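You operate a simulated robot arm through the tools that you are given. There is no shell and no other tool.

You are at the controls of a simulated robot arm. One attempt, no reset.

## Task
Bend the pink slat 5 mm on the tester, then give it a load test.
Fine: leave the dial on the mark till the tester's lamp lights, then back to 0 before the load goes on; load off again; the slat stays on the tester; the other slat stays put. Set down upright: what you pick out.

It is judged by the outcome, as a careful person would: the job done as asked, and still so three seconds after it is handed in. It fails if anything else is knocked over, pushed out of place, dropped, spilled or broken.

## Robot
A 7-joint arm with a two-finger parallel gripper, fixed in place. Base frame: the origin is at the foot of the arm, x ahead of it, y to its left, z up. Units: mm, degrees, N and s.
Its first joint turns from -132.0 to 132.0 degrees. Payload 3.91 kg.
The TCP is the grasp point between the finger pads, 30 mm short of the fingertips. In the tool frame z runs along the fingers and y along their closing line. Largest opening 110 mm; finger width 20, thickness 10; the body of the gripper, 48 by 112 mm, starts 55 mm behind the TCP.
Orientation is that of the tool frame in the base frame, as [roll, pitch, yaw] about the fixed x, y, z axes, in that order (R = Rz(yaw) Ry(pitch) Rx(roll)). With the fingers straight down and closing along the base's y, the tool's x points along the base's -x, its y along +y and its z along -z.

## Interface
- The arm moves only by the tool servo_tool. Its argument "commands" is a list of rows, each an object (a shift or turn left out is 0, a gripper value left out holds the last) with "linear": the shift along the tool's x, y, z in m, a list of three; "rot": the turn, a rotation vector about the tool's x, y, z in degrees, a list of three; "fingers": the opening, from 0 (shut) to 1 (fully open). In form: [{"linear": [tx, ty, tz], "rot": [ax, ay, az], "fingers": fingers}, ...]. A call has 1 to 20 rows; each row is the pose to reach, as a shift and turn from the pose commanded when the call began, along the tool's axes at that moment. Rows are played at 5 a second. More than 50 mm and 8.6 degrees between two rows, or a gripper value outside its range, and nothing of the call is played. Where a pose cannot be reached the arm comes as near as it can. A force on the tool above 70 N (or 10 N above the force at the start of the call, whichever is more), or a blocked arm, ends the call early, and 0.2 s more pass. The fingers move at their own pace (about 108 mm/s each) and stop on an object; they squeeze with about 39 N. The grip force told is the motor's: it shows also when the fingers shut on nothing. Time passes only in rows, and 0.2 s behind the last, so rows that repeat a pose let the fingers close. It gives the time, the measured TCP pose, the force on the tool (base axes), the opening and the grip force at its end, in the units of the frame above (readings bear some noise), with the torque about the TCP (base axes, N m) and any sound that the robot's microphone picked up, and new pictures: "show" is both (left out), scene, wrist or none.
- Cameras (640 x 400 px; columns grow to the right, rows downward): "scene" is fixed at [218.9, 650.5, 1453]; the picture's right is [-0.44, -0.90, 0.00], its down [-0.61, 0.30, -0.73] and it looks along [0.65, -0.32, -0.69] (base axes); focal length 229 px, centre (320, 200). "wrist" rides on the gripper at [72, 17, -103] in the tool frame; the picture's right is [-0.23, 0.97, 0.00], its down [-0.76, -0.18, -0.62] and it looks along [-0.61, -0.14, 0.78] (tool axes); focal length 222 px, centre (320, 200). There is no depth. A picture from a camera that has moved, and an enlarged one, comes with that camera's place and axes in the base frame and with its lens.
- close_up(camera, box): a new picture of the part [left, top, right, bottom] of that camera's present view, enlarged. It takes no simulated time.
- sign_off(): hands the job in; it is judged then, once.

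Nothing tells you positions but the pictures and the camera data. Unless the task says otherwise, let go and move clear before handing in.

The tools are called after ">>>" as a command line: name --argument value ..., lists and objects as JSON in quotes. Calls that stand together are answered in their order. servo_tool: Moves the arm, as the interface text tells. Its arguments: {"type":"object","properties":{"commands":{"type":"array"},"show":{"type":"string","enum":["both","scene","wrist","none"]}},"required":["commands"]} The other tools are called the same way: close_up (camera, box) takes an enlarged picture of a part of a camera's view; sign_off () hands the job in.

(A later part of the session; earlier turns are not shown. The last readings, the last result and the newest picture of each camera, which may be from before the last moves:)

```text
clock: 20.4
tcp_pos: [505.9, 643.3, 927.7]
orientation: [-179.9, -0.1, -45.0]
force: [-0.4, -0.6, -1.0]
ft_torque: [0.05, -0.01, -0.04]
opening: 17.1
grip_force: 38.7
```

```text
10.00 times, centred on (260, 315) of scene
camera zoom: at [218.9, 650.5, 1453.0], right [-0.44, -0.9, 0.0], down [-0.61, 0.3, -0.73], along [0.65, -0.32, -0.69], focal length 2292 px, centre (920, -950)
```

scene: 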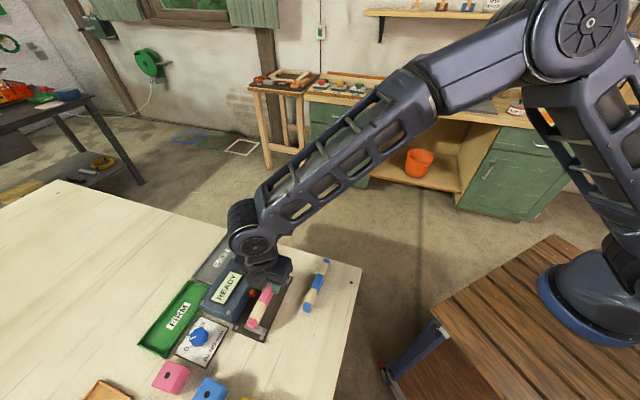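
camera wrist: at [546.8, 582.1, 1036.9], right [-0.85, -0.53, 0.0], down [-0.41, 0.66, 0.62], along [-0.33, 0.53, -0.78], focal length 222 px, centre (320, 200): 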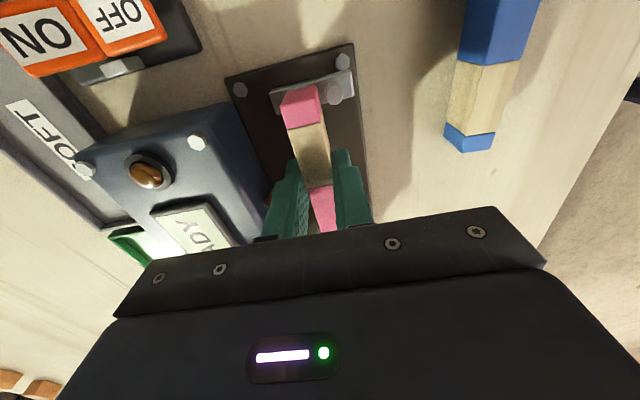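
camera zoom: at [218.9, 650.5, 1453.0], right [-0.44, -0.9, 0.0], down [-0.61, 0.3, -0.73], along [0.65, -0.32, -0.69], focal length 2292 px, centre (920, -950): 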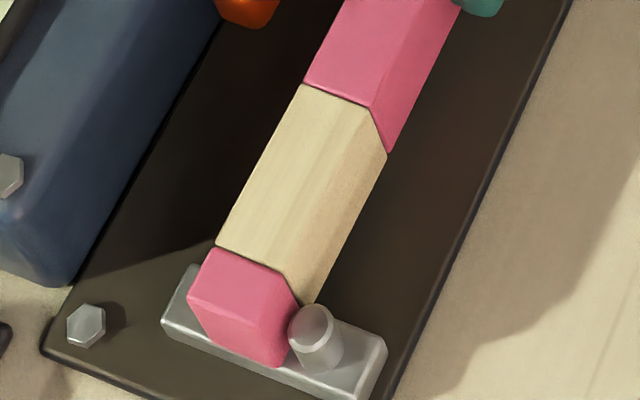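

>>> servo_tool --commands '[{"linear": [0, 0.0008, 0]}, {"linear": [0, 0.0008, 0]}]' --show "none"

>>> close_up --camera "scene" --box '[240, 295, 280, 335]'

```text
clock: 21.0
tcp_pos: [504.7, 642.0, 926.2]
orientation: [-180.0, 0.1, -45.1]
force: [2.7, 1.6, 2.0]
ft_torque: [0.07, -0.08, 0.07]
opening: 17.2
grip_force: 38.9
```

```text
10.00 times, centred on (260, 315) of scene
camera zoom: at [218.9, 650.5, 1453.0], right [-0.44, -0.9, 0.0], down [-0.61, 0.3, -0.73], along [0.65, -0.32, -0.69], focal length 2292 px, centre (920, -950)
```

zoom: 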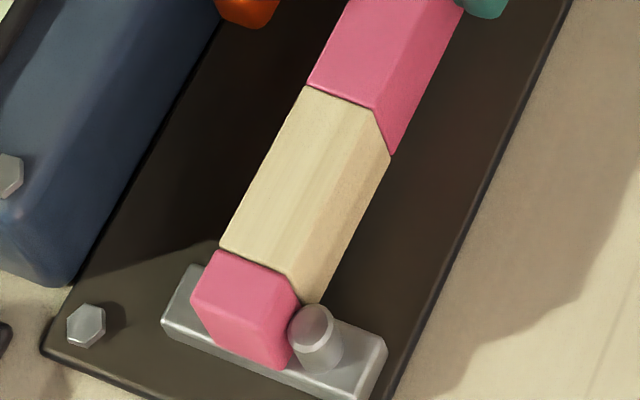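

About 3 N lateral force, so the slat is against the pins. I'll lower a touch, open the fingers modestly and rise straight up.

>>> servo_tool --commands '[{"linear": [0, 0, 0.0005]}, {"linear": [0, 0, 0.0005], "fingers": 0.3}, {"linear": [0, 0, 0.0005]}, {"linear": [0, 0, 0.0005]}, {"linear": [0, 0, -0.015]}, {"linear": [0, 0, -0.045]}, {"linear": [0, 0, -0.08]}, {"linear": [0, 0, -0.08]}]'

>>> close_up --camera "wrist" --box '[140, 0, 460, 220]'

>>> close_up --camera "scene" --box '[180, 235, 310, 345]'

```text
clock: 22.8
tcp_pos: [503.0, 641.9, 1005.1]
orientation: [-180.0, 0.0, -45.0]
force: [-0.4, 0.8, 0.2]
ft_torque: [-0.04, -0.01, 0.02]
opening: 32.9
grip_force: 0.1
camera wrist: at [542.8, 579.3, 1109.9], right [-0.85, -0.53, 0.0], down [-0.41, 0.66, 0.62], along [-0.33, 0.53, -0.78], focal length 222 px, centre (320, 200)
```

scene: 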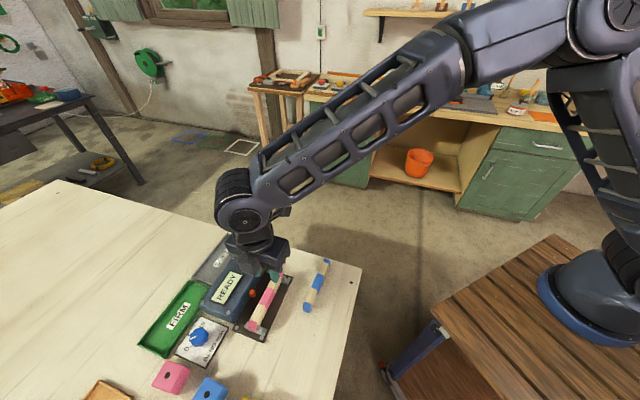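
wrist: 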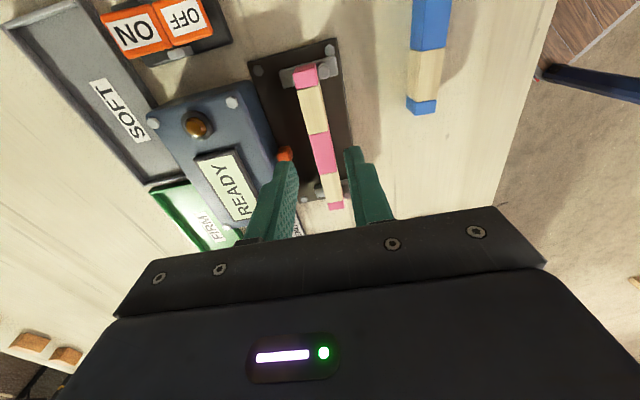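

```text
1.82 times, centred on (300, 110) of wrist
camera zoom: at [542.8, 579.3, 1109.9], right [-0.85, -0.53, 0.0], down [-0.41, 0.66, 0.62], along [-0.33, 0.53, -0.78], focal length 404 px, centre (356, 364)
```

zoom: 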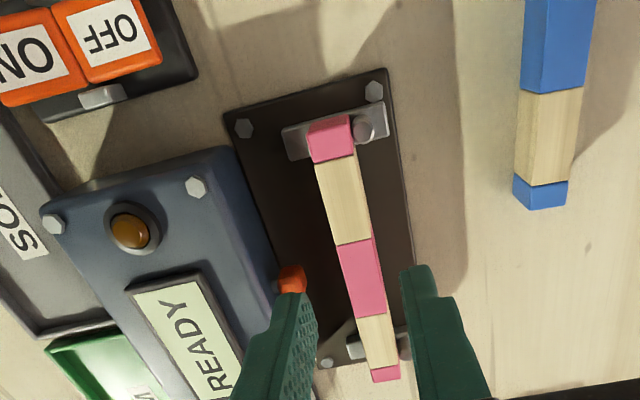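

```text
3.64 times, centred on (245, 290) of scene
camera zoom: at [218.9, 650.5, 1453.0], right [-0.44, -0.9, 0.0], down [-0.61, 0.3, -0.73], along [0.65, -0.32, -0.69], focal length 834 px, centre (593, -127)
```

zoom: 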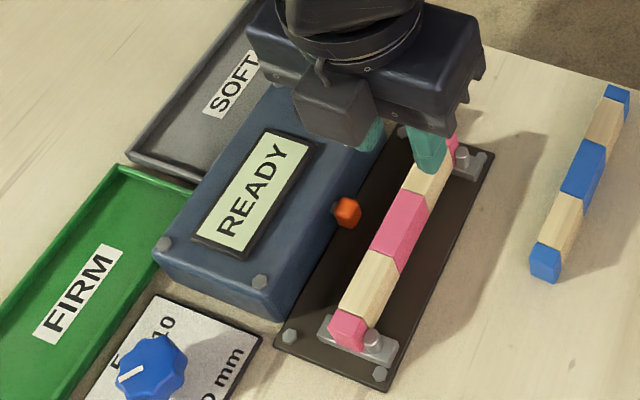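

The slat now sits on both supports against the pins, and the blue slat is untouched. Next is the dial, whose knob top I place at about (476, 812, z 910). I'll hover over it and measure it precisely.

>>> servo_tool --commands '[{"linear": [-0.028, -0.0203, 0], "fingers": 0.45}, {"linear": [-0.056, -0.0406, 0]}, {"linear": [-0.084, -0.0609, 0]}, {"linear": [-0.112, -0.0812, 0]}, {"linear": [-0.14, -0.1015, 0]}, {"linear": [-0.14, -0.1015, 0.02]}, {"linear": [-0.14, -0.1015, 0.03]}, {"linear": [-0.14, -0.1015, 0.03]}]'

>>> close_up --camera "wrist" --box '[200, 40, 440, 240]'

>>> close_up --camera "scene" --box '[140, 270, 260, 400]'

```text
clock: 24.6
tcp_pos: [477.4, 813.1, 977.8]
orientation: [180.0, 0.0, -44.9]
force: [0.7, 0.0, -0.1]
ft_torque: [0.02, 0.0, -0.01]
opening: 49.4
grip_force: 0.1
camera wrist: at [517.6, 749.7, 1082.3], right [-0.85, -0.53, 0.0], down [-0.41, 0.66, 0.62], along [-0.33, 0.53, -0.78], focal length 222 px, centre (320, 200)
```

scene: 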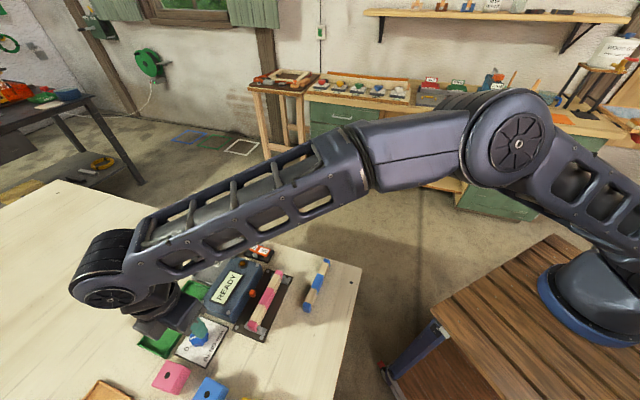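
wrist: 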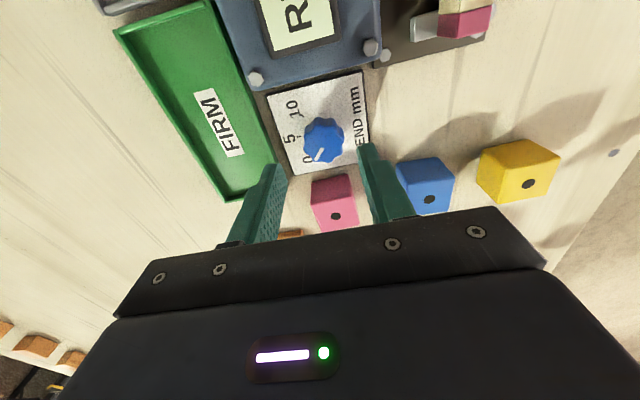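

```text
2.00 times, centred on (320, 140) of wrist
camera zoom: at [517.6, 749.7, 1082.3], right [-0.85, -0.53, 0.0], down [-0.41, 0.66, 0.62], along [-0.33, 0.53, -0.78], focal length 444 px, centre (320, 320)
```

zoom: 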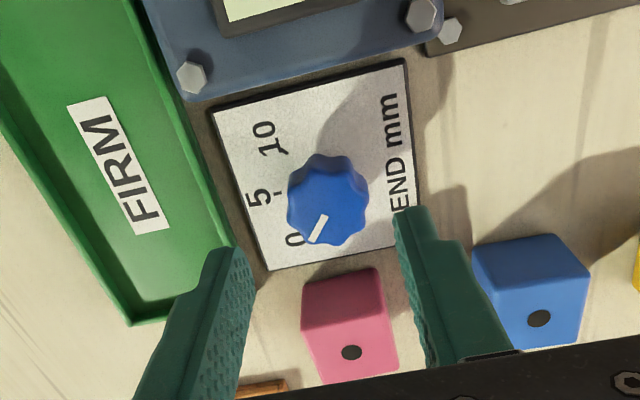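

```text
3.08 times, centred on (200, 335) of scene
camera zoom: at [218.9, 650.5, 1453.0], right [-0.44, -0.9, 0.0], down [-0.61, 0.3, -0.73], along [0.65, -0.32, -0.69], focal length 705 px, centre (689, -215)
```

zoom: 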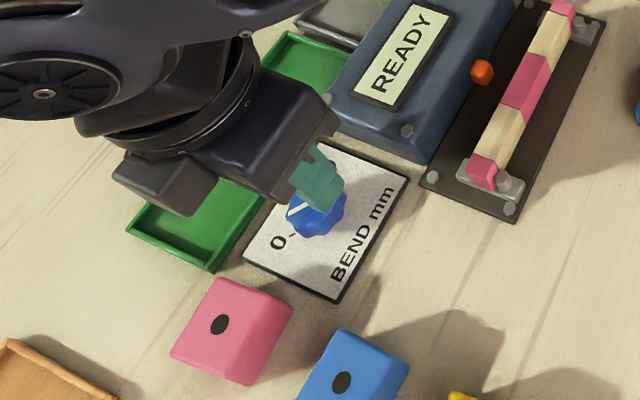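

The dial is very clear from here: 0, 5 and 10 are about 50° apart, and the pointer is at 0. The knob centre is about 5 mm to one side of the TCP, so I'll centre over it and start descending with the fingers straddling it.

>>> servo_tool --commands '[{"linear": [-0.005, 0.0015, 0]}, {"linear": [-0.005, 0.0015, 0.015]}, {"linear": [-0.005, 0.0015, 0.03]}, {"linear": [-0.005, 0.0015, 0.04]}, {"linear": [-0.005, 0.0015, 0.04]}]' --show "wrist"

>>> close_up --camera "wrist" --box '[200, 60, 440, 240]'

```text
clock: 25.8
tcp_pos: [472.8, 814.4, 936.8]
orientation: [-179.9, 0.1, -44.9]
force: [-0.2, -0.4, 0.1]
ft_torque: [-0.02, -0.01, 0.01]
opening: 49.5
grip_force: 0.1
camera wrist: at [512.9, 752.6, 1041.3], right [-0.85, -0.53, 0.0], down [-0.41, 0.66, 0.62], along [-0.33, 0.53, -0.78], focal length 222 px, centre (320, 200)
```

wrist: 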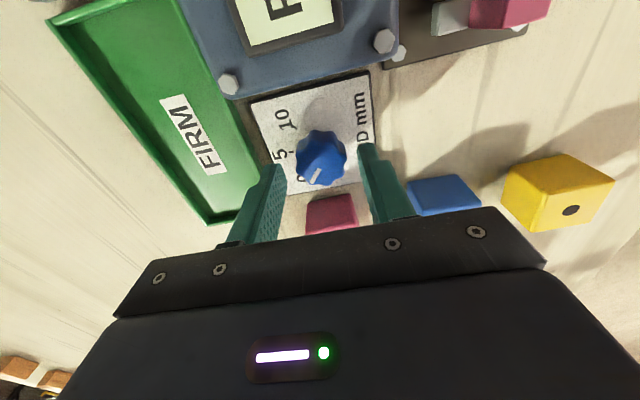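

```text
2.22 times, centred on (320, 150) of wrist
camera zoom: at [512.9, 752.6, 1041.3], right [-0.85, -0.53, 0.0], down [-0.41, 0.66, 0.62], along [-0.33, 0.53, -0.78], focal length 494 px, centre (320, 311)
```

zoom: 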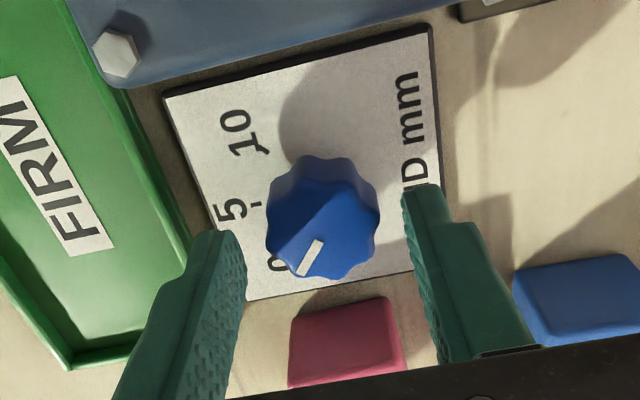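

Centred within 1 mm. Descending another 18 mm and gripping the knob.

>>> servo_tool --commands '[{"linear": [0, 0, 0.008]}, {"linear": [0, 0, 0.016]}, {"linear": [0, 0, 0.018]}, {"linear": [0, 0, 0.018], "fingers": 0.2}, {"linear": [0, 0, 0.018]}, {"linear": [0, 0, 0.018]}]' --show "wrist"

>>> close_up --camera "wrist" --box '[200, 60, 440, 240]'

```text
clock: 27.2
tcp_pos: [470.7, 814.3, 919.1]
orientation: [179.9, 0.1, -45.0]
force: [-10.3, -14.3, -0.2]
ft_torque: [-0.48, 0.14, -0.03]
opening: 32.7
grip_force: 45.2
camera wrist: at [512.1, 752.1, 1023.7], right [-0.85, -0.53, 0.0], down [-0.41, 0.66, 0.62], along [-0.33, 0.53, -0.78], focal length 222 px, centre (320, 200)
```

wrist: 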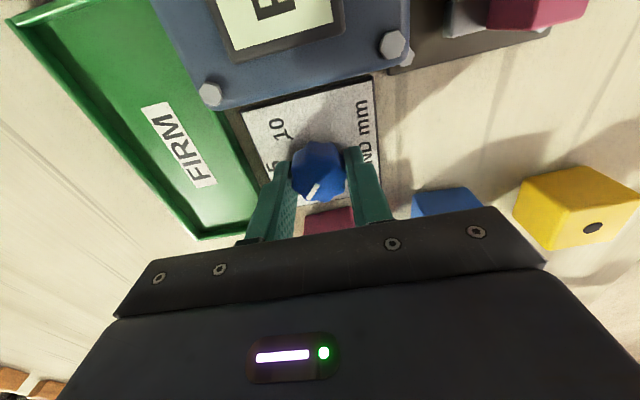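

```text
2.22 times, centred on (320, 150) of wrist
camera zoom: at [512.1, 752.1, 1023.7], right [-0.85, -0.53, 0.0], down [-0.41, 0.66, 0.62], along [-0.33, 0.53, -0.78], focal length 494 px, centre (320, 311)
```

zoom: 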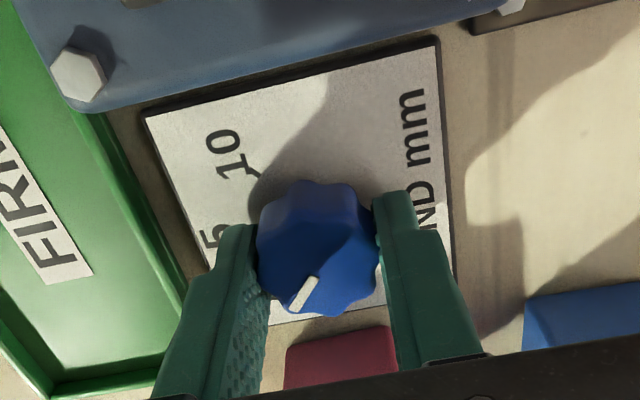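

The knob is gripped at 32.7 mm, but there's a 17 N side load because I'm about 1 mm off its axis. I'll relieve that first.

>>> servo_tool --commands '[{"linear": [0, 0.001, 0]}, {"linear": [0, 0.001, 0]}]' --show "none"

```text
clock: 27.8
tcp_pos: [472.1, 815.7, 918.7]
orientation: [-180.0, 0.1, -45.0]
force: [-8.4, -2.4, -5.0]
ft_torque: [-0.04, -0.09, -0.04]
opening: 32.3
grip_force: 44.8
```

>>> servo_tool --commands '[{"linear": [-0.0003, 0.0006, 0]}, {"linear": [-0.0003, 0.0006, 0]}]' --show "none"

```text
clock: 28.4
tcp_pos: [473.0, 815.7, 919.7]
orientation: [180.0, 0.0, -45.0]
force: [-0.4, 9.6, -7.5]
ft_torque: [0.71, 0.36, 0.08]
opening: 32.6
grip_force: 45.2
```

The side load is now small. I'll turn clockwise in steps, starting with about 24°.

>>> servo_tool --commands '[{"linear": [-0.0003, -0.0003, 0], "rot": [0, 0, 4]}, {"linear": [-0.0003, -0.0003, 0], "rot": [0, 0, 8]}, {"linear": [-0.0003, -0.0003, 0], "rot": [0, 0, 12]}, {"linear": [-0.0003, -0.0003, 0], "rot": [0, 0, 16]}, {"linear": [-0.0003, -0.0003, 0], "rot": [0, 0, 20]}, {"linear": [-0.0003, -0.0003, 0], "rot": [0, 0, 24]}, {"linear": [-0.0003, -0.0003, 0], "rot": [0, 0, 24]}]'

>>> close_up --camera "wrist" --box '[200, 60, 440, 240]'

>>> close_up --camera "scene" --box '[140, 240, 300, 390]'

```text
clock: 30.0
tcp_pos: [472.4, 815.4, 920.0]
orientation: [180.0, 0.0, -69.1]
force: [17.5, 22.6, -3.4]
ft_torque: [0.63, -0.25, 0.0]
opening: 32.5
grip_force: 44.9
camera wrist: at [483.7, 741.6, 1023.7], right [-0.99, -0.14, 0.0], down [-0.11, 0.77, 0.62], along [-0.08, 0.62, -0.78], focal length 222 px, centre (320, 200)
```

scene: 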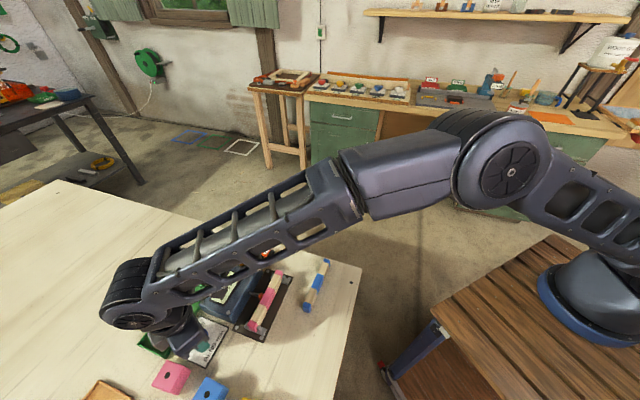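
wrist: 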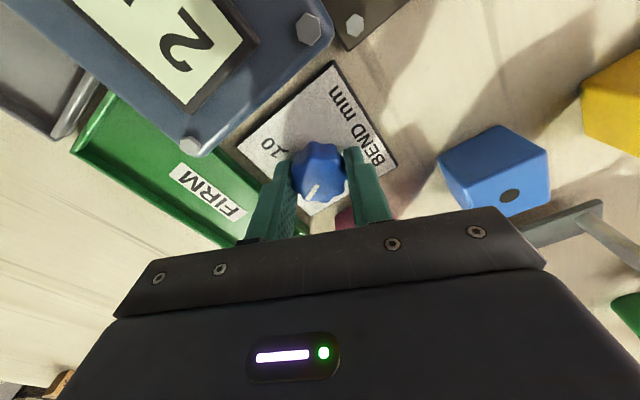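

```text
2.22 times, centred on (320, 150) of wrist
camera zoom: at [483.7, 741.6, 1023.7], right [-0.99, -0.14, 0.0], down [-0.11, 0.77, 0.62], along [-0.08, 0.62, -0.78], focal length 494 px, centre (320, 311)
```

zoom: 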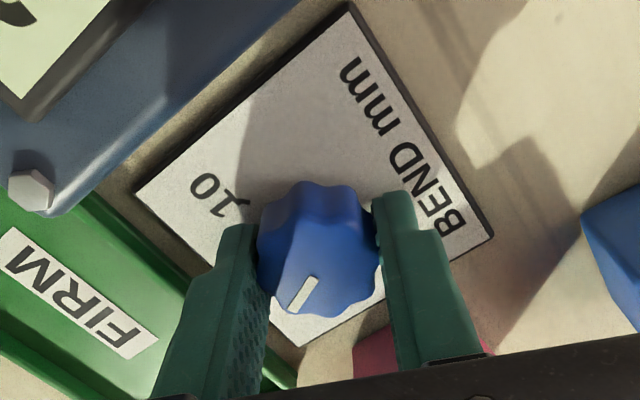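

```text
2.67 times, centred on (220, 315) of scene
camera zoom: at [218.9, 650.5, 1453.0], right [-0.44, -0.9, 0.0], down [-0.61, 0.3, -0.73], along [0.65, -0.32, -0.69], focal length 611 px, centre (587, -107)
```

zoom: 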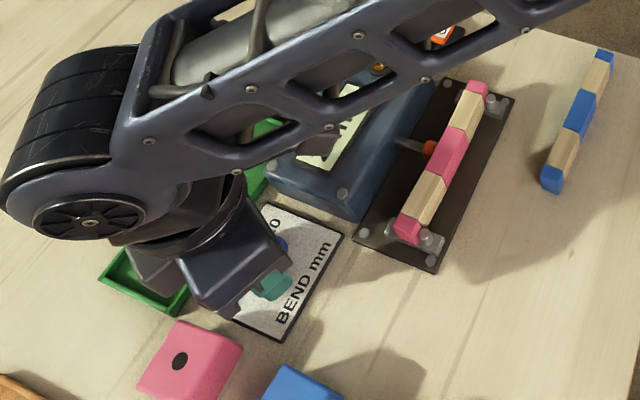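

The pusher rod has extended to the slat and the display is changing. I'll read the display before going further.

>>> close_up --camera "wrist" --box '[100, 0, 340, 160]'

>>> close_up --camera "scene" --box '[215, 250, 305, 350]'

```text
2.50 times, centred on (220, 80) of wrist
camera zoom: at [483.7, 741.6, 1023.7], right [-0.99, -0.14, 0.0], down [-0.11, 0.77, 0.62], along [-0.08, 0.62, -0.78], focal length 555 px, centre (570, 500)
```

zoom: 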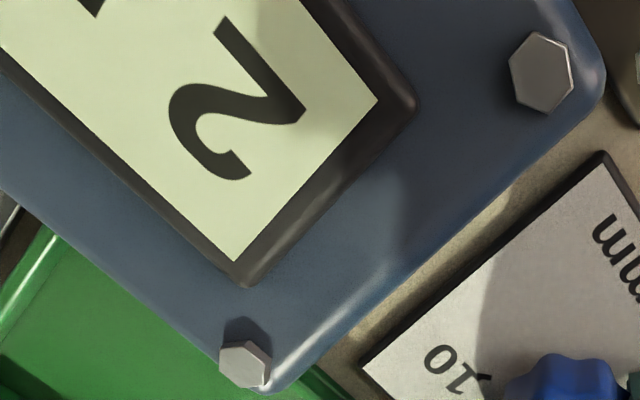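

```text
4.00 times, centred on (260, 300) of scene
camera zoom: at [218.9, 650.5, 1453.0], right [-0.44, -0.9, 0.0], down [-0.61, 0.3, -0.73], along [0.65, -0.32, -0.69], focal length 917 px, centre (560, -200)
```

zoom: 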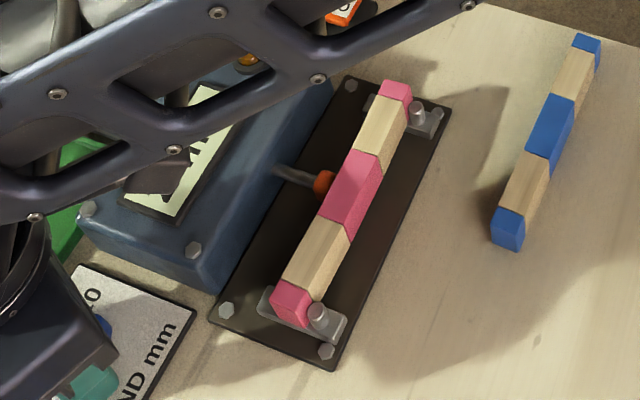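

The display shows a value starting with "2", which fits about 10° per mm, and the pusher is at the slat. I'll relieve the side force and go on by another 23°.

>>> servo_tool --commands '[{"linear": [-0.0007, -0.001, 0], "rot": [0, 0, 1]}, {"linear": [-0.0007, -0.001, 0], "rot": [0, 0, 5]}, {"linear": [-0.0007, -0.001, 0], "rot": [0, 0, 9]}, {"linear": [-0.0007, -0.001, 0], "rot": [0, 0, 13]}, {"linear": [-0.0007, -0.001, 0], "rot": [0, 0, 17]}, {"linear": [-0.0007, -0.001, 0], "rot": [0, 0, 21]}, {"linear": [-0.0007, -0.001, 0], "rot": [0, 0, 23]}, {"linear": [-0.0007, -0.001, 0], "rot": [0, 0, 23]}]'

>>> close_up --camera "wrist" --box '[100, 0, 440, 240]'

>>> close_up --camera "scene" --box '[160, 240, 305, 370]'

```text
clock: 31.8
tcp_pos: [473.8, 816.5, 919.5]
orientation: [-179.8, 0.0, -92.2]
force: [36.0, 0.3, 3.5]
ft_torque: [-0.24, -0.83, 0.08]
opening: 32.4
grip_force: 45.3
camera wrist: at [455.0, 743.6, 1023.6], right [-0.96, 0.26, 0.0], down [0.2, 0.75, 0.62], along [0.16, 0.6, -0.78], focal length 222 px, centre (320, 200)
```

scene: 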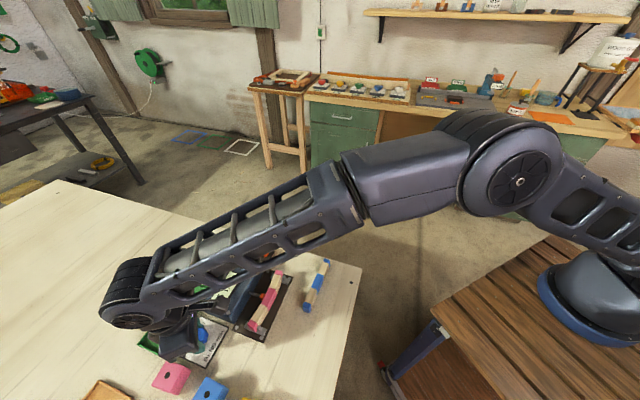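
wrist: 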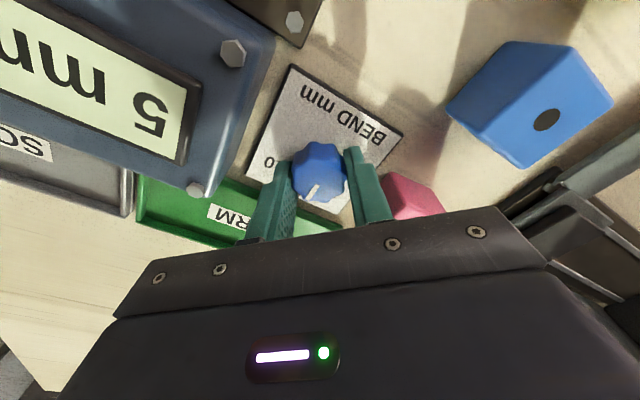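

```text
1.67 times, centred on (270, 120) of wrist
camera zoom: at [455.0, 743.6, 1023.6], right [-0.96, 0.26, 0.0], down [0.2, 0.75, 0.62], along [0.16, 0.6, -0.78], focal length 370 px, centre (403, 333)
```

zoom: 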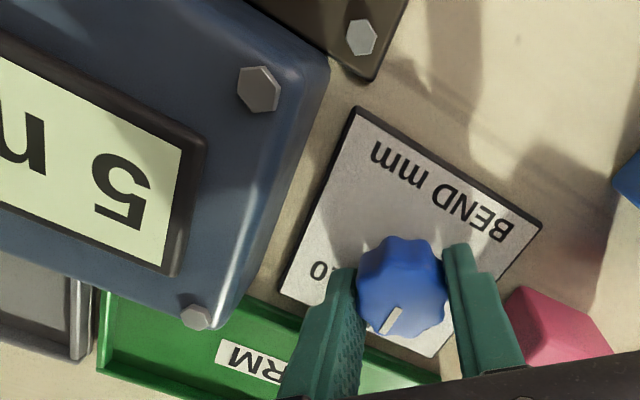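

```text
3.08 times, centred on (232, 305) of scene
camera zoom: at [218.9, 650.5, 1453.0], right [-0.44, -0.9, 0.0], down [-0.61, 0.3, -0.73], along [0.65, -0.32, -0.69], focal length 705 px, centre (589, -123)
```

zoom: 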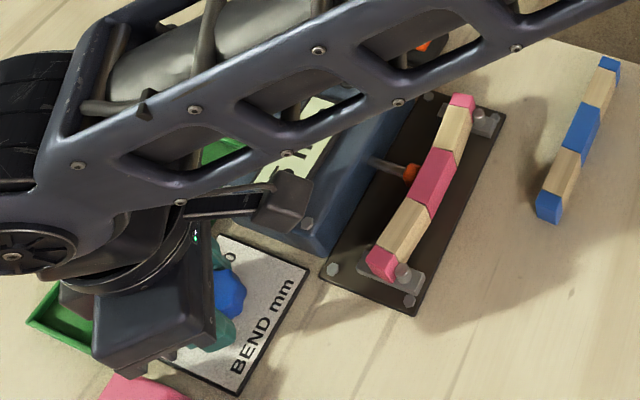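

The display now reads "5 mm" and the slat is visibly bowed. I'll check the pointer's exact alignment with a tighter zoom.

>>> close_up --camera "wrist" --box '[270, 120, 370, 220]'

>>> close_up --camera "scene" --box '[180, 250, 300, 370]'

```text
4.00 times, centred on (320, 170) of wrist
camera zoom: at [455.0, 743.6, 1023.6], right [-0.96, 0.26, 0.0], down [0.2, 0.75, 0.62], along [0.16, 0.6, -0.78], focal length 888 px, centre (320, 320)
```

zoom: 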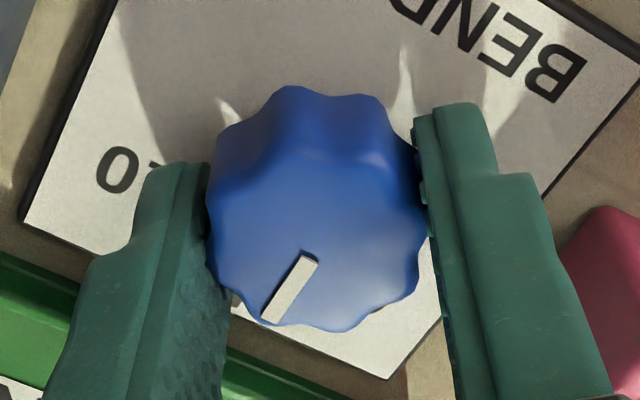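

```text
3.33 times, centred on (240, 310) of scene
camera zoom: at [218.9, 650.5, 1453.0], right [-0.44, -0.9, 0.0], down [-0.61, 0.3, -0.73], along [0.65, -0.32, -0.69], focal length 764 px, centre (587, -167)
```

zoom: 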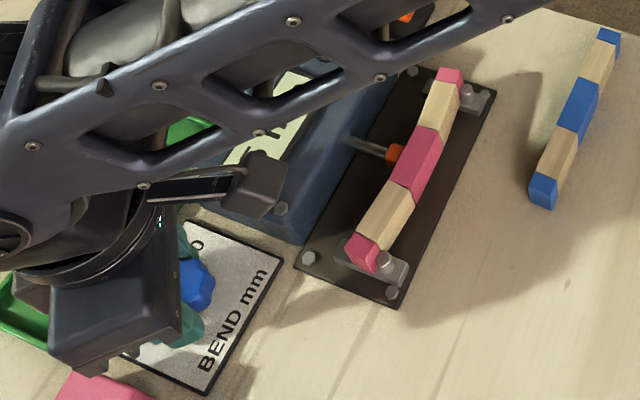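

The pointer works out about 3° short of the 5 mark, since the scale is roughly 10° per mm and I have turned 47°. I'll add 3° and relieve the side force, then wait and watch the lamp.

>>> servo_tool --commands '[{"linear": [0, -0.0012, 0], "rot": [0, 0, 1.5]}, {"linear": [0, -0.0012, 0], "rot": [0, 0, 3]}, {"linear": [0, -0.0012, 0], "rot": [0, 0, 3]}, {"linear": [0, -0.0012, 0], "rot": [0, 0, 3]}]'

>>> close_up --camera "wrist" --box '[270, 120, 370, 220]'

>>> close_up --camera "scene" --box '[180, 230, 300, 350]'

```text
clock: 32.8
tcp_pos: [473.7, 814.9, 919.0]
orientation: [-179.9, 0.0, -95.0]
force: [31.2, -5.0, 10.9]
ft_torque: [-0.6, -0.8, 0.11]
opening: 32.3
grip_force: 45.3
camera wrist: at [451.6, 744.7, 1023.7], right [-0.95, 0.31, 0.0], down [0.24, 0.74, 0.62], along [0.19, 0.59, -0.78], focal length 222 px, centre (320, 200)
```

scene: 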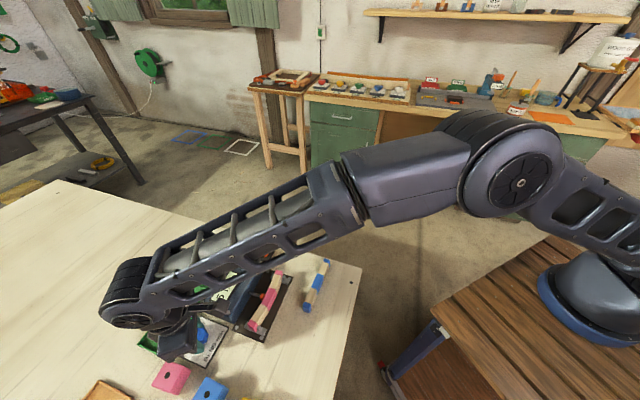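
wrist: 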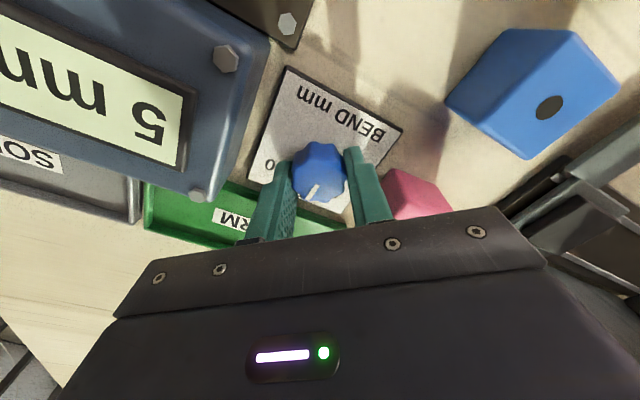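

```text
4.00 times, centred on (320, 170) of wrist
camera zoom: at [451.6, 744.7, 1023.7], right [-0.95, 0.31, 0.0], down [0.24, 0.74, 0.62], along [0.19, 0.59, -0.78], focal length 888 px, centre (320, 320)
```

zoom: 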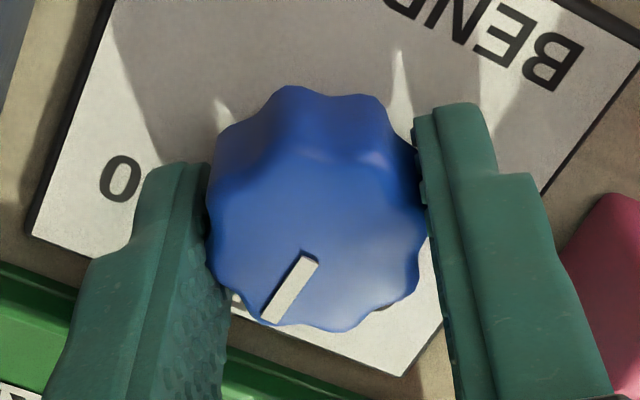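

```text
3.33 times, centred on (240, 290) of scene
camera zoom: at [218.9, 650.5, 1453.0], right [-0.44, -0.9, 0.0], down [-0.61, 0.3, -0.73], along [0.65, -0.32, -0.69], focal length 764 px, centre (587, -100)
```

zoom: 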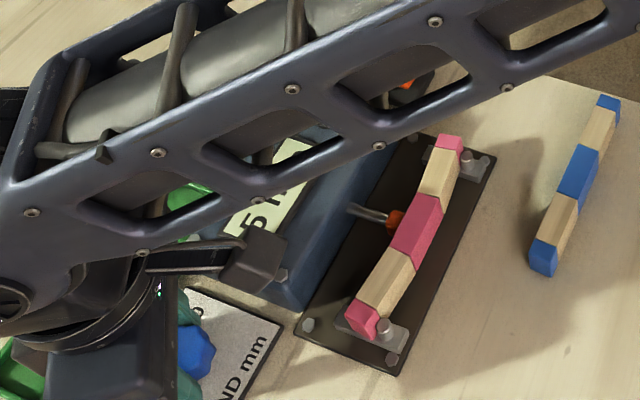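

The bow is visible and the display still says 5 mm, but the arm hides the lamp from both cameras. I'll relieve the remaining side load, then let go of the knob gently and lift up to see the lamp and pointer.

>>> servo_tool --commands '[{"linear": [0, -0.001, 0]}, {"linear": [0, -0.0015, 0]}, {"linear": [0, -0.0015, 0]}]' --show "none"

```text
clock: 33.6
tcp_pos: [475.6, 814.7, 919.2]
orientation: [179.9, 0.0, -94.9]
force: [16.8, -9.2, 9.4]
ft_torque: [0.04, -0.27, 0.08]
opening: 32.2
grip_force: 45.1
```

>>> servo_tool --commands '[{"linear": [0.0005, -0.001, 0]}, {"linear": [0.0005, -0.0013, -0.0005]}, {"linear": [0.0005, -0.0013, -0.0005]}]' --show "none"

```text
clock: 34.4
tcp_pos: [474.4, 816.0, 919.2]
orientation: [179.9, 0.0, -94.9]
force: [-1.6, -3.9, 2.4]
ft_torque: [0.42, 0.09, 0.02]
opening: 32.1
grip_force: 44.2
```

Side load is near zero. Releasing the knob and lifting straight up.

>>> servo_tool --commands '[{"linear": [0, 0, 0], "fingers": 0.43}, {"linear": [0, 0, 0]}, {"linear": [0, 0, -0.015]}, {"linear": [0, 0, -0.035]}, {"linear": [0, 0, -0.07]}, {"linear": [0, 0, -0.1]}, {"linear": [0, 0, -0.1]}]'

>>> close_up --camera "wrist" --box '[60, 0, 440, 240]'

>>> close_up --camera "wrist" --box '[250, 80, 400, 200]'

>>> close_up --camera "scene" --box '[180, 230, 300, 350]'

```text
clock: 36.0
tcp_pos: [475.5, 817.1, 1020.6]
orientation: [180.0, 0.0, -95.0]
force: [-0.4, 0.4, 0.6]
ft_torque: [0.04, -0.01, 0.01]
opening: 47.2
grip_force: 0.0
camera wrist: at [453.4, 745.1, 1124.4], right [-0.95, 0.31, 0.0], down [0.24, 0.74, 0.62], along [0.19, 0.59, -0.78], focal length 222 px, centre (320, 200)
```

scene: 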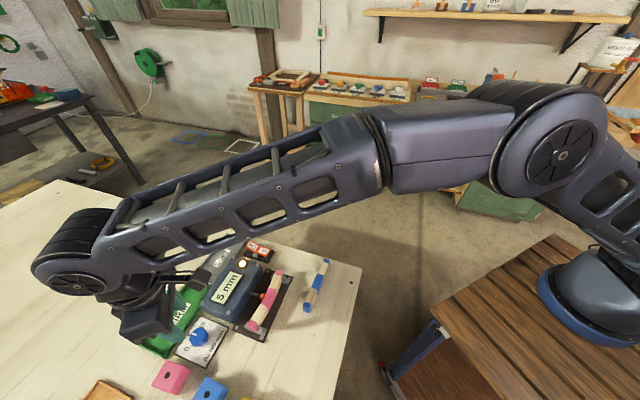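
wrist: 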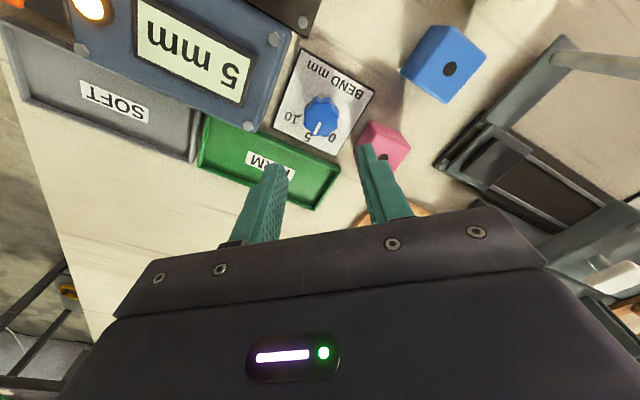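

```text
1.67 times, centred on (250, 120) of wrist
camera zoom: at [453.4, 745.1, 1124.4], right [-0.95, 0.31, 0.0], down [0.24, 0.74, 0.62], along [0.19, 0.59, -0.78], focal length 370 px, centre (437, 333)
```

zoom: 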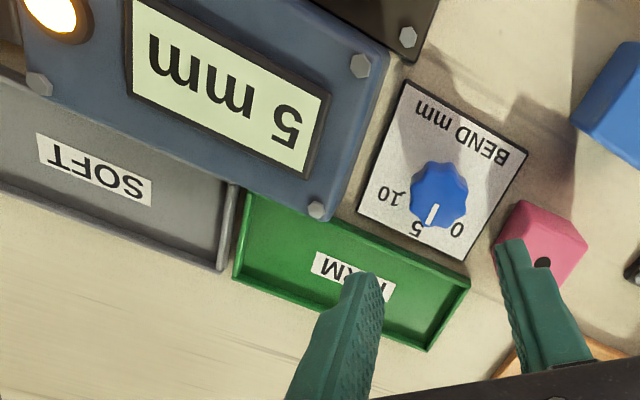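

```text
3.33 times, centred on (325, 140) of wrist
camera zoom: at [453.4, 745.1, 1124.4], right [-0.95, 0.31, 0.0], down [0.24, 0.74, 0.62], along [0.19, 0.59, -0.78], focal length 740 px, centre (303, 400)
```

zoom: 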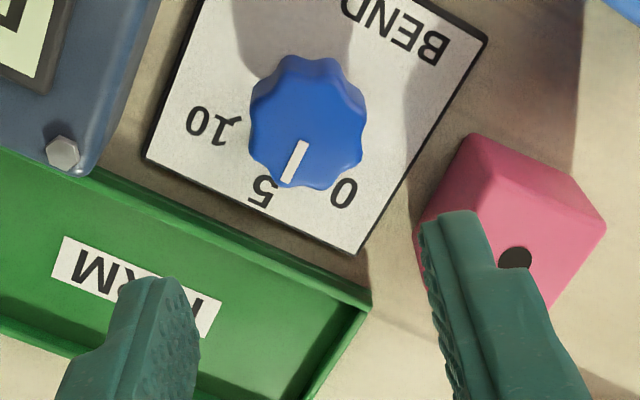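

```text
3.33 times, centred on (240, 290) of scene
camera zoom: at [218.9, 650.5, 1453.0], right [-0.44, -0.9, 0.0], down [-0.61, 0.3, -0.73], along [0.65, -0.32, -0.69], focal length 764 px, centre (587, -100)
```

zoom: 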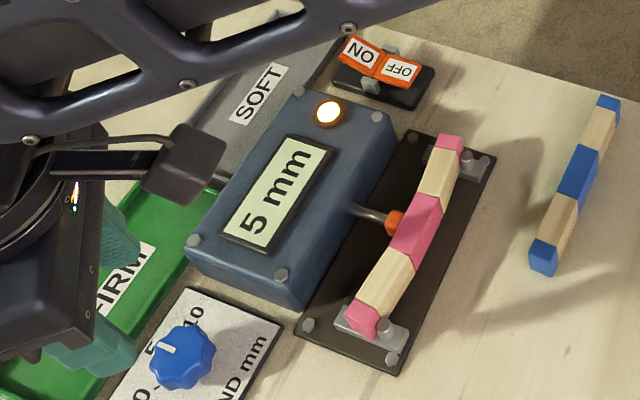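

The lamp is lit, the display reads 5 mm, the pointer is on 5 and the slat is bowed. Now back to 0: I'll descend on the knob again, regrip and turn anticlockwise.

>>> servo_tool --commands '[{"linear": [0, 0, 0.04]}, {"linear": [0, 0, 0.075]}, {"linear": [0, 0, 0.095]}, {"linear": [0, 0, 0.1]}, {"linear": [0, 0, 0.1], "fingers": 0.2}, {"linear": [0, 0, 0.1]}, {"linear": [0, 0, 0.1]}]' --show "wrist"

>>> close_up --camera "wrist" --box '[270, 120, 370, 220]'

```text
clock: 37.6
tcp_pos: [474.7, 815.1, 918.3]
orientation: [179.8, 0.0, -95.1]
force: [-11.1, 1.2, -3.6]
ft_torque: [0.33, 0.23, -0.08]
opening: 32.3
grip_force: 45.2
camera wrist: at [451.9, 744.6, 1023.0], right [-0.95, 0.31, 0.0], down [0.24, 0.74, 0.62], along [0.19, 0.59, -0.78], focal length 222 px, centre (320, 200)
```

wrist: 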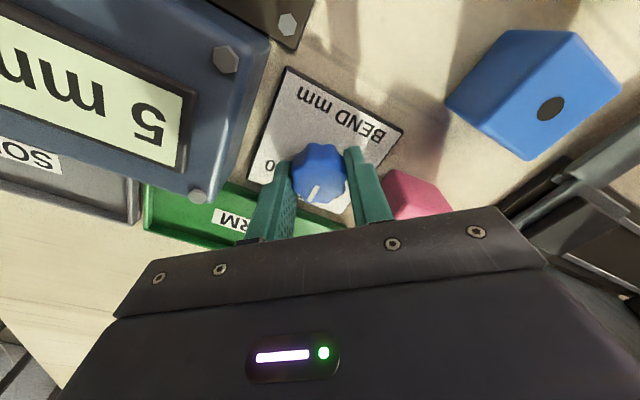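

```text
4.00 times, centred on (320, 170) of wrist
camera zoom: at [451.9, 744.6, 1023.0], right [-0.95, 0.31, 0.0], down [0.24, 0.74, 0.62], along [0.19, 0.59, -0.78], focal length 888 px, centre (320, 320)
```

zoom: 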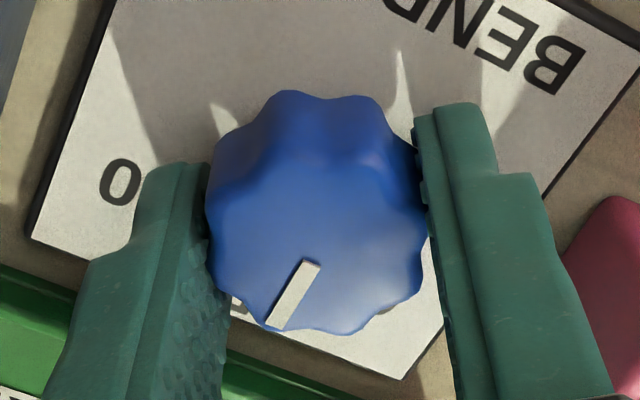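

>>> servo_tool --commands '[{"linear": [0, 0.0005, 0], "rot": [0, 0, -4]}, {"linear": [0, 0.0005, 0], "rot": [0, 0, -8]}, {"linear": [0, 0.0005, 0], "rot": [0, 0, -12]}, {"linear": [0, 0.0005, 0], "rot": [0, 0, -16]}, {"linear": [0, 0.0005, 0], "rot": [0, 0, -16]}]' --show "wrist"

```text
clock: 38.8
tcp_pos: [473.9, 814.9, 919.5]
orientation: [179.9, -0.2, -78.9]
force: [-25.9, -2.1, -7.4]
ft_torque: [-0.36, 0.37, -0.05]
opening: 32.5
grip_force: 44.6
camera wrist: at [471.8, 741.0, 1023.1], right [-1.0, 0.04, 0.0], down [0.03, 0.78, 0.62], along [0.02, 0.62, -0.78], focal length 222 px, centre (320, 200)
```

wrist: 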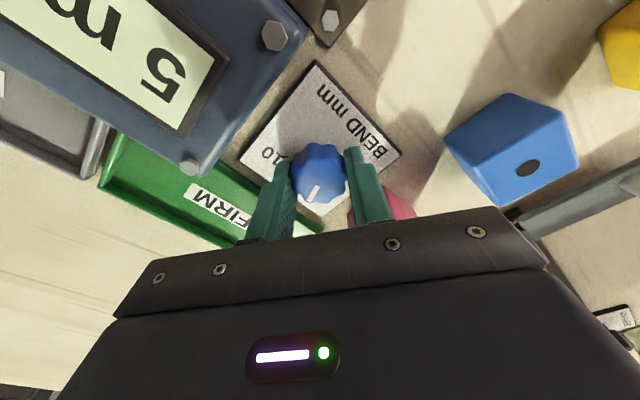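

>>> servo_tool --commands '[{"linear": [-0.0003, 0.0018, 0], "rot": [0, 0, -3]}, {"linear": [-0.0003, 0.0018, 0], "rot": [0, 0, -7]}, {"linear": [-0.0003, 0.0018, 0], "rot": [0, 0, -11]}, {"linear": [-0.0003, 0.0018, 0], "rot": [0, 0, -15]}, {"linear": [-0.0003, 0.0018, 0], "rot": [0, 0, -18]}, {"linear": [-0.0003, 0.0018, 0], "rot": [0, 0, -18]}]' --show "wrist"

>>> close_up --camera "scene" --box '[180, 230, 300, 350]'

```text
clock: 40.2
tcp_pos: [473.7, 814.6, 919.5]
orientation: [179.9, -0.1, -61.0]
force: [-21.2, -13.7, -20.6]
ft_torque: [-0.03, 0.59, -0.05]
opening: 32.4
grip_force: 45.4
camera wrist: at [494.1, 743.7, 1023.2], right [-0.96, -0.27, 0.0], down [-0.21, 0.75, 0.62], along [-0.17, 0.6, -0.78], focal length 222 px, centre (320, 200)
```

wrist: 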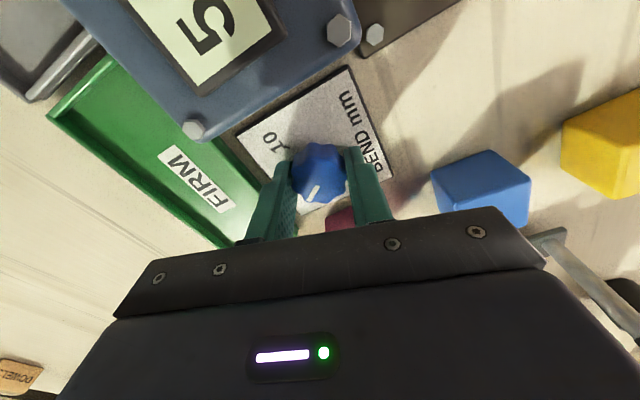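

```text
3.33 times, centred on (240, 290) of scene
camera zoom: at [218.9, 650.5, 1453.0], right [-0.44, -0.9, 0.0], down [-0.61, 0.3, -0.73], along [0.65, -0.32, -0.69], focal length 764 px, centre (587, -100)
```

zoom: 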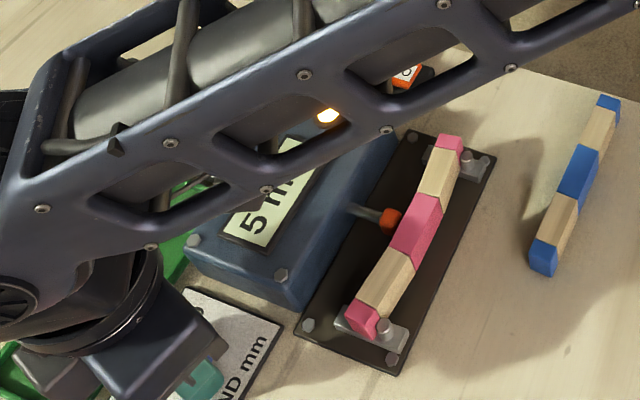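

>>> close_up --camera "wrist" --box '[240, 80, 400, 220]'

>>> close_up --camera "scene" --box '[215, 260, 295, 340]'

```text
2.86 times, centred on (320, 150) of wrist
camera zoom: at [494.1, 743.7, 1023.2], right [-0.96, -0.27, 0.0], down [-0.21, 0.75, 0.62], along [-0.17, 0.6, -0.78], focal length 635 px, centre (320, 343)
```

zoom: 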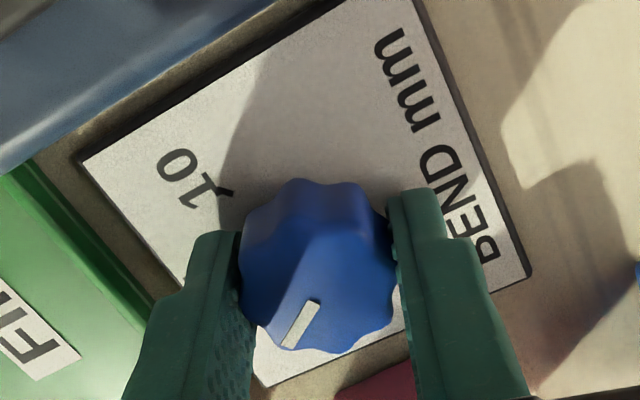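

```text
5.00 times, centred on (255, 300) of scene
camera zoom: at [218.9, 650.5, 1453.0], right [-0.44, -0.9, 0.0], down [-0.61, 0.3, -0.73], along [0.65, -0.32, -0.69], focal length 1146 px, centre (645, -300)
```

zoom: 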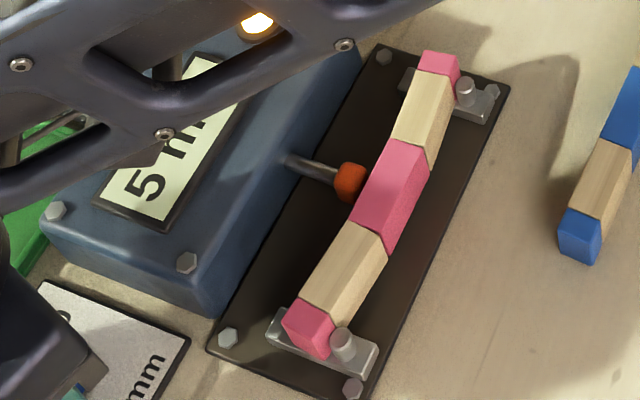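

The pointer has about 12-16° left to reach 0, and the pusher has backed off the slat, which keeps its set. I'll continue anticlockwise with a small re-centring.

>>> servo_tool --commands '[{"linear": [0, 0.0015, 0.0], "rot": [0, 0, -3]}, {"linear": [0, 0.0018, 0.0], "rot": [0, 0, -7]}, {"linear": [0, 0.0018, 0.0], "rot": [0, 0, -11]}, {"linear": [0, 0.0018, 0.0], "rot": [0, 0, -15]}, {"linear": [0, 0.0018, 0.0], "rot": [0, 0, -15]}]' --show "wrist"

>>> close_up --camera "wrist" --box '[240, 80, 400, 220]'

>>> close_up --camera "scene" --box '[215, 260, 295, 340]'

```text
clock: 41.4
tcp_pos: [471.6, 815.3, 918.5]
orientation: [-180.0, 0.0, -46.0]
force: [-7.3, -2.9, -27.3]
ft_torque: [-0.01, 0.17, -0.01]
opening: 32.6
grip_force: 45.0
camera wrist: at [511.5, 750.9, 1023.7], right [-0.86, -0.51, 0.0], down [-0.4, 0.67, 0.62], along [-0.32, 0.53, -0.78], focal length 222 px, centre (320, 200)
```

wrist: 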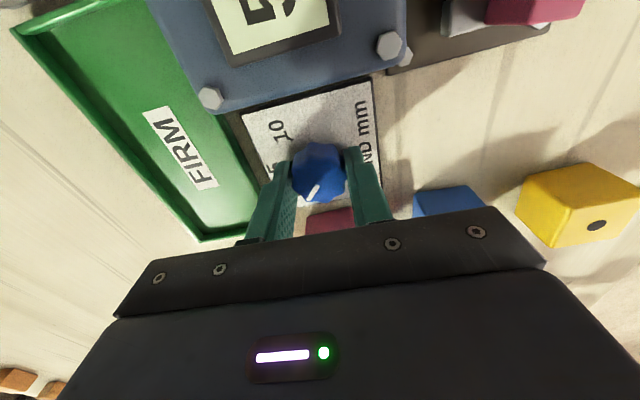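

```text
2.86 times, centred on (320, 150) of wrist
camera zoom: at [511.5, 750.9, 1023.7], right [-0.86, -0.51, 0.0], down [-0.4, 0.67, 0.62], along [-0.32, 0.53, -0.78], focal length 635 px, centre (320, 343)
```

zoom: 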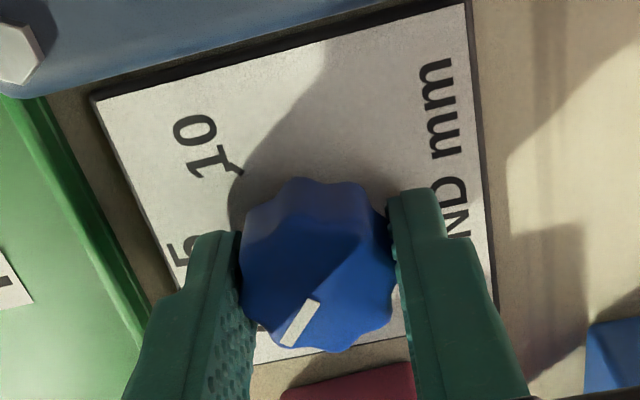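

```text
5.00 times, centred on (255, 300) of scene
camera zoom: at [218.9, 650.5, 1453.0], right [-0.44, -0.9, 0.0], down [-0.61, 0.3, -0.73], along [0.65, -0.32, -0.69], focal length 1146 px, centre (645, -300)
```

zoom: 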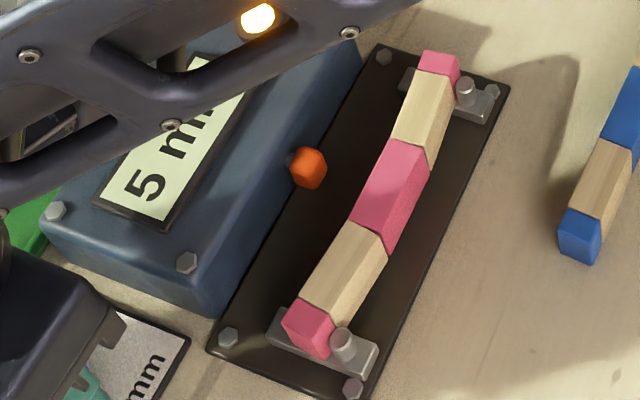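

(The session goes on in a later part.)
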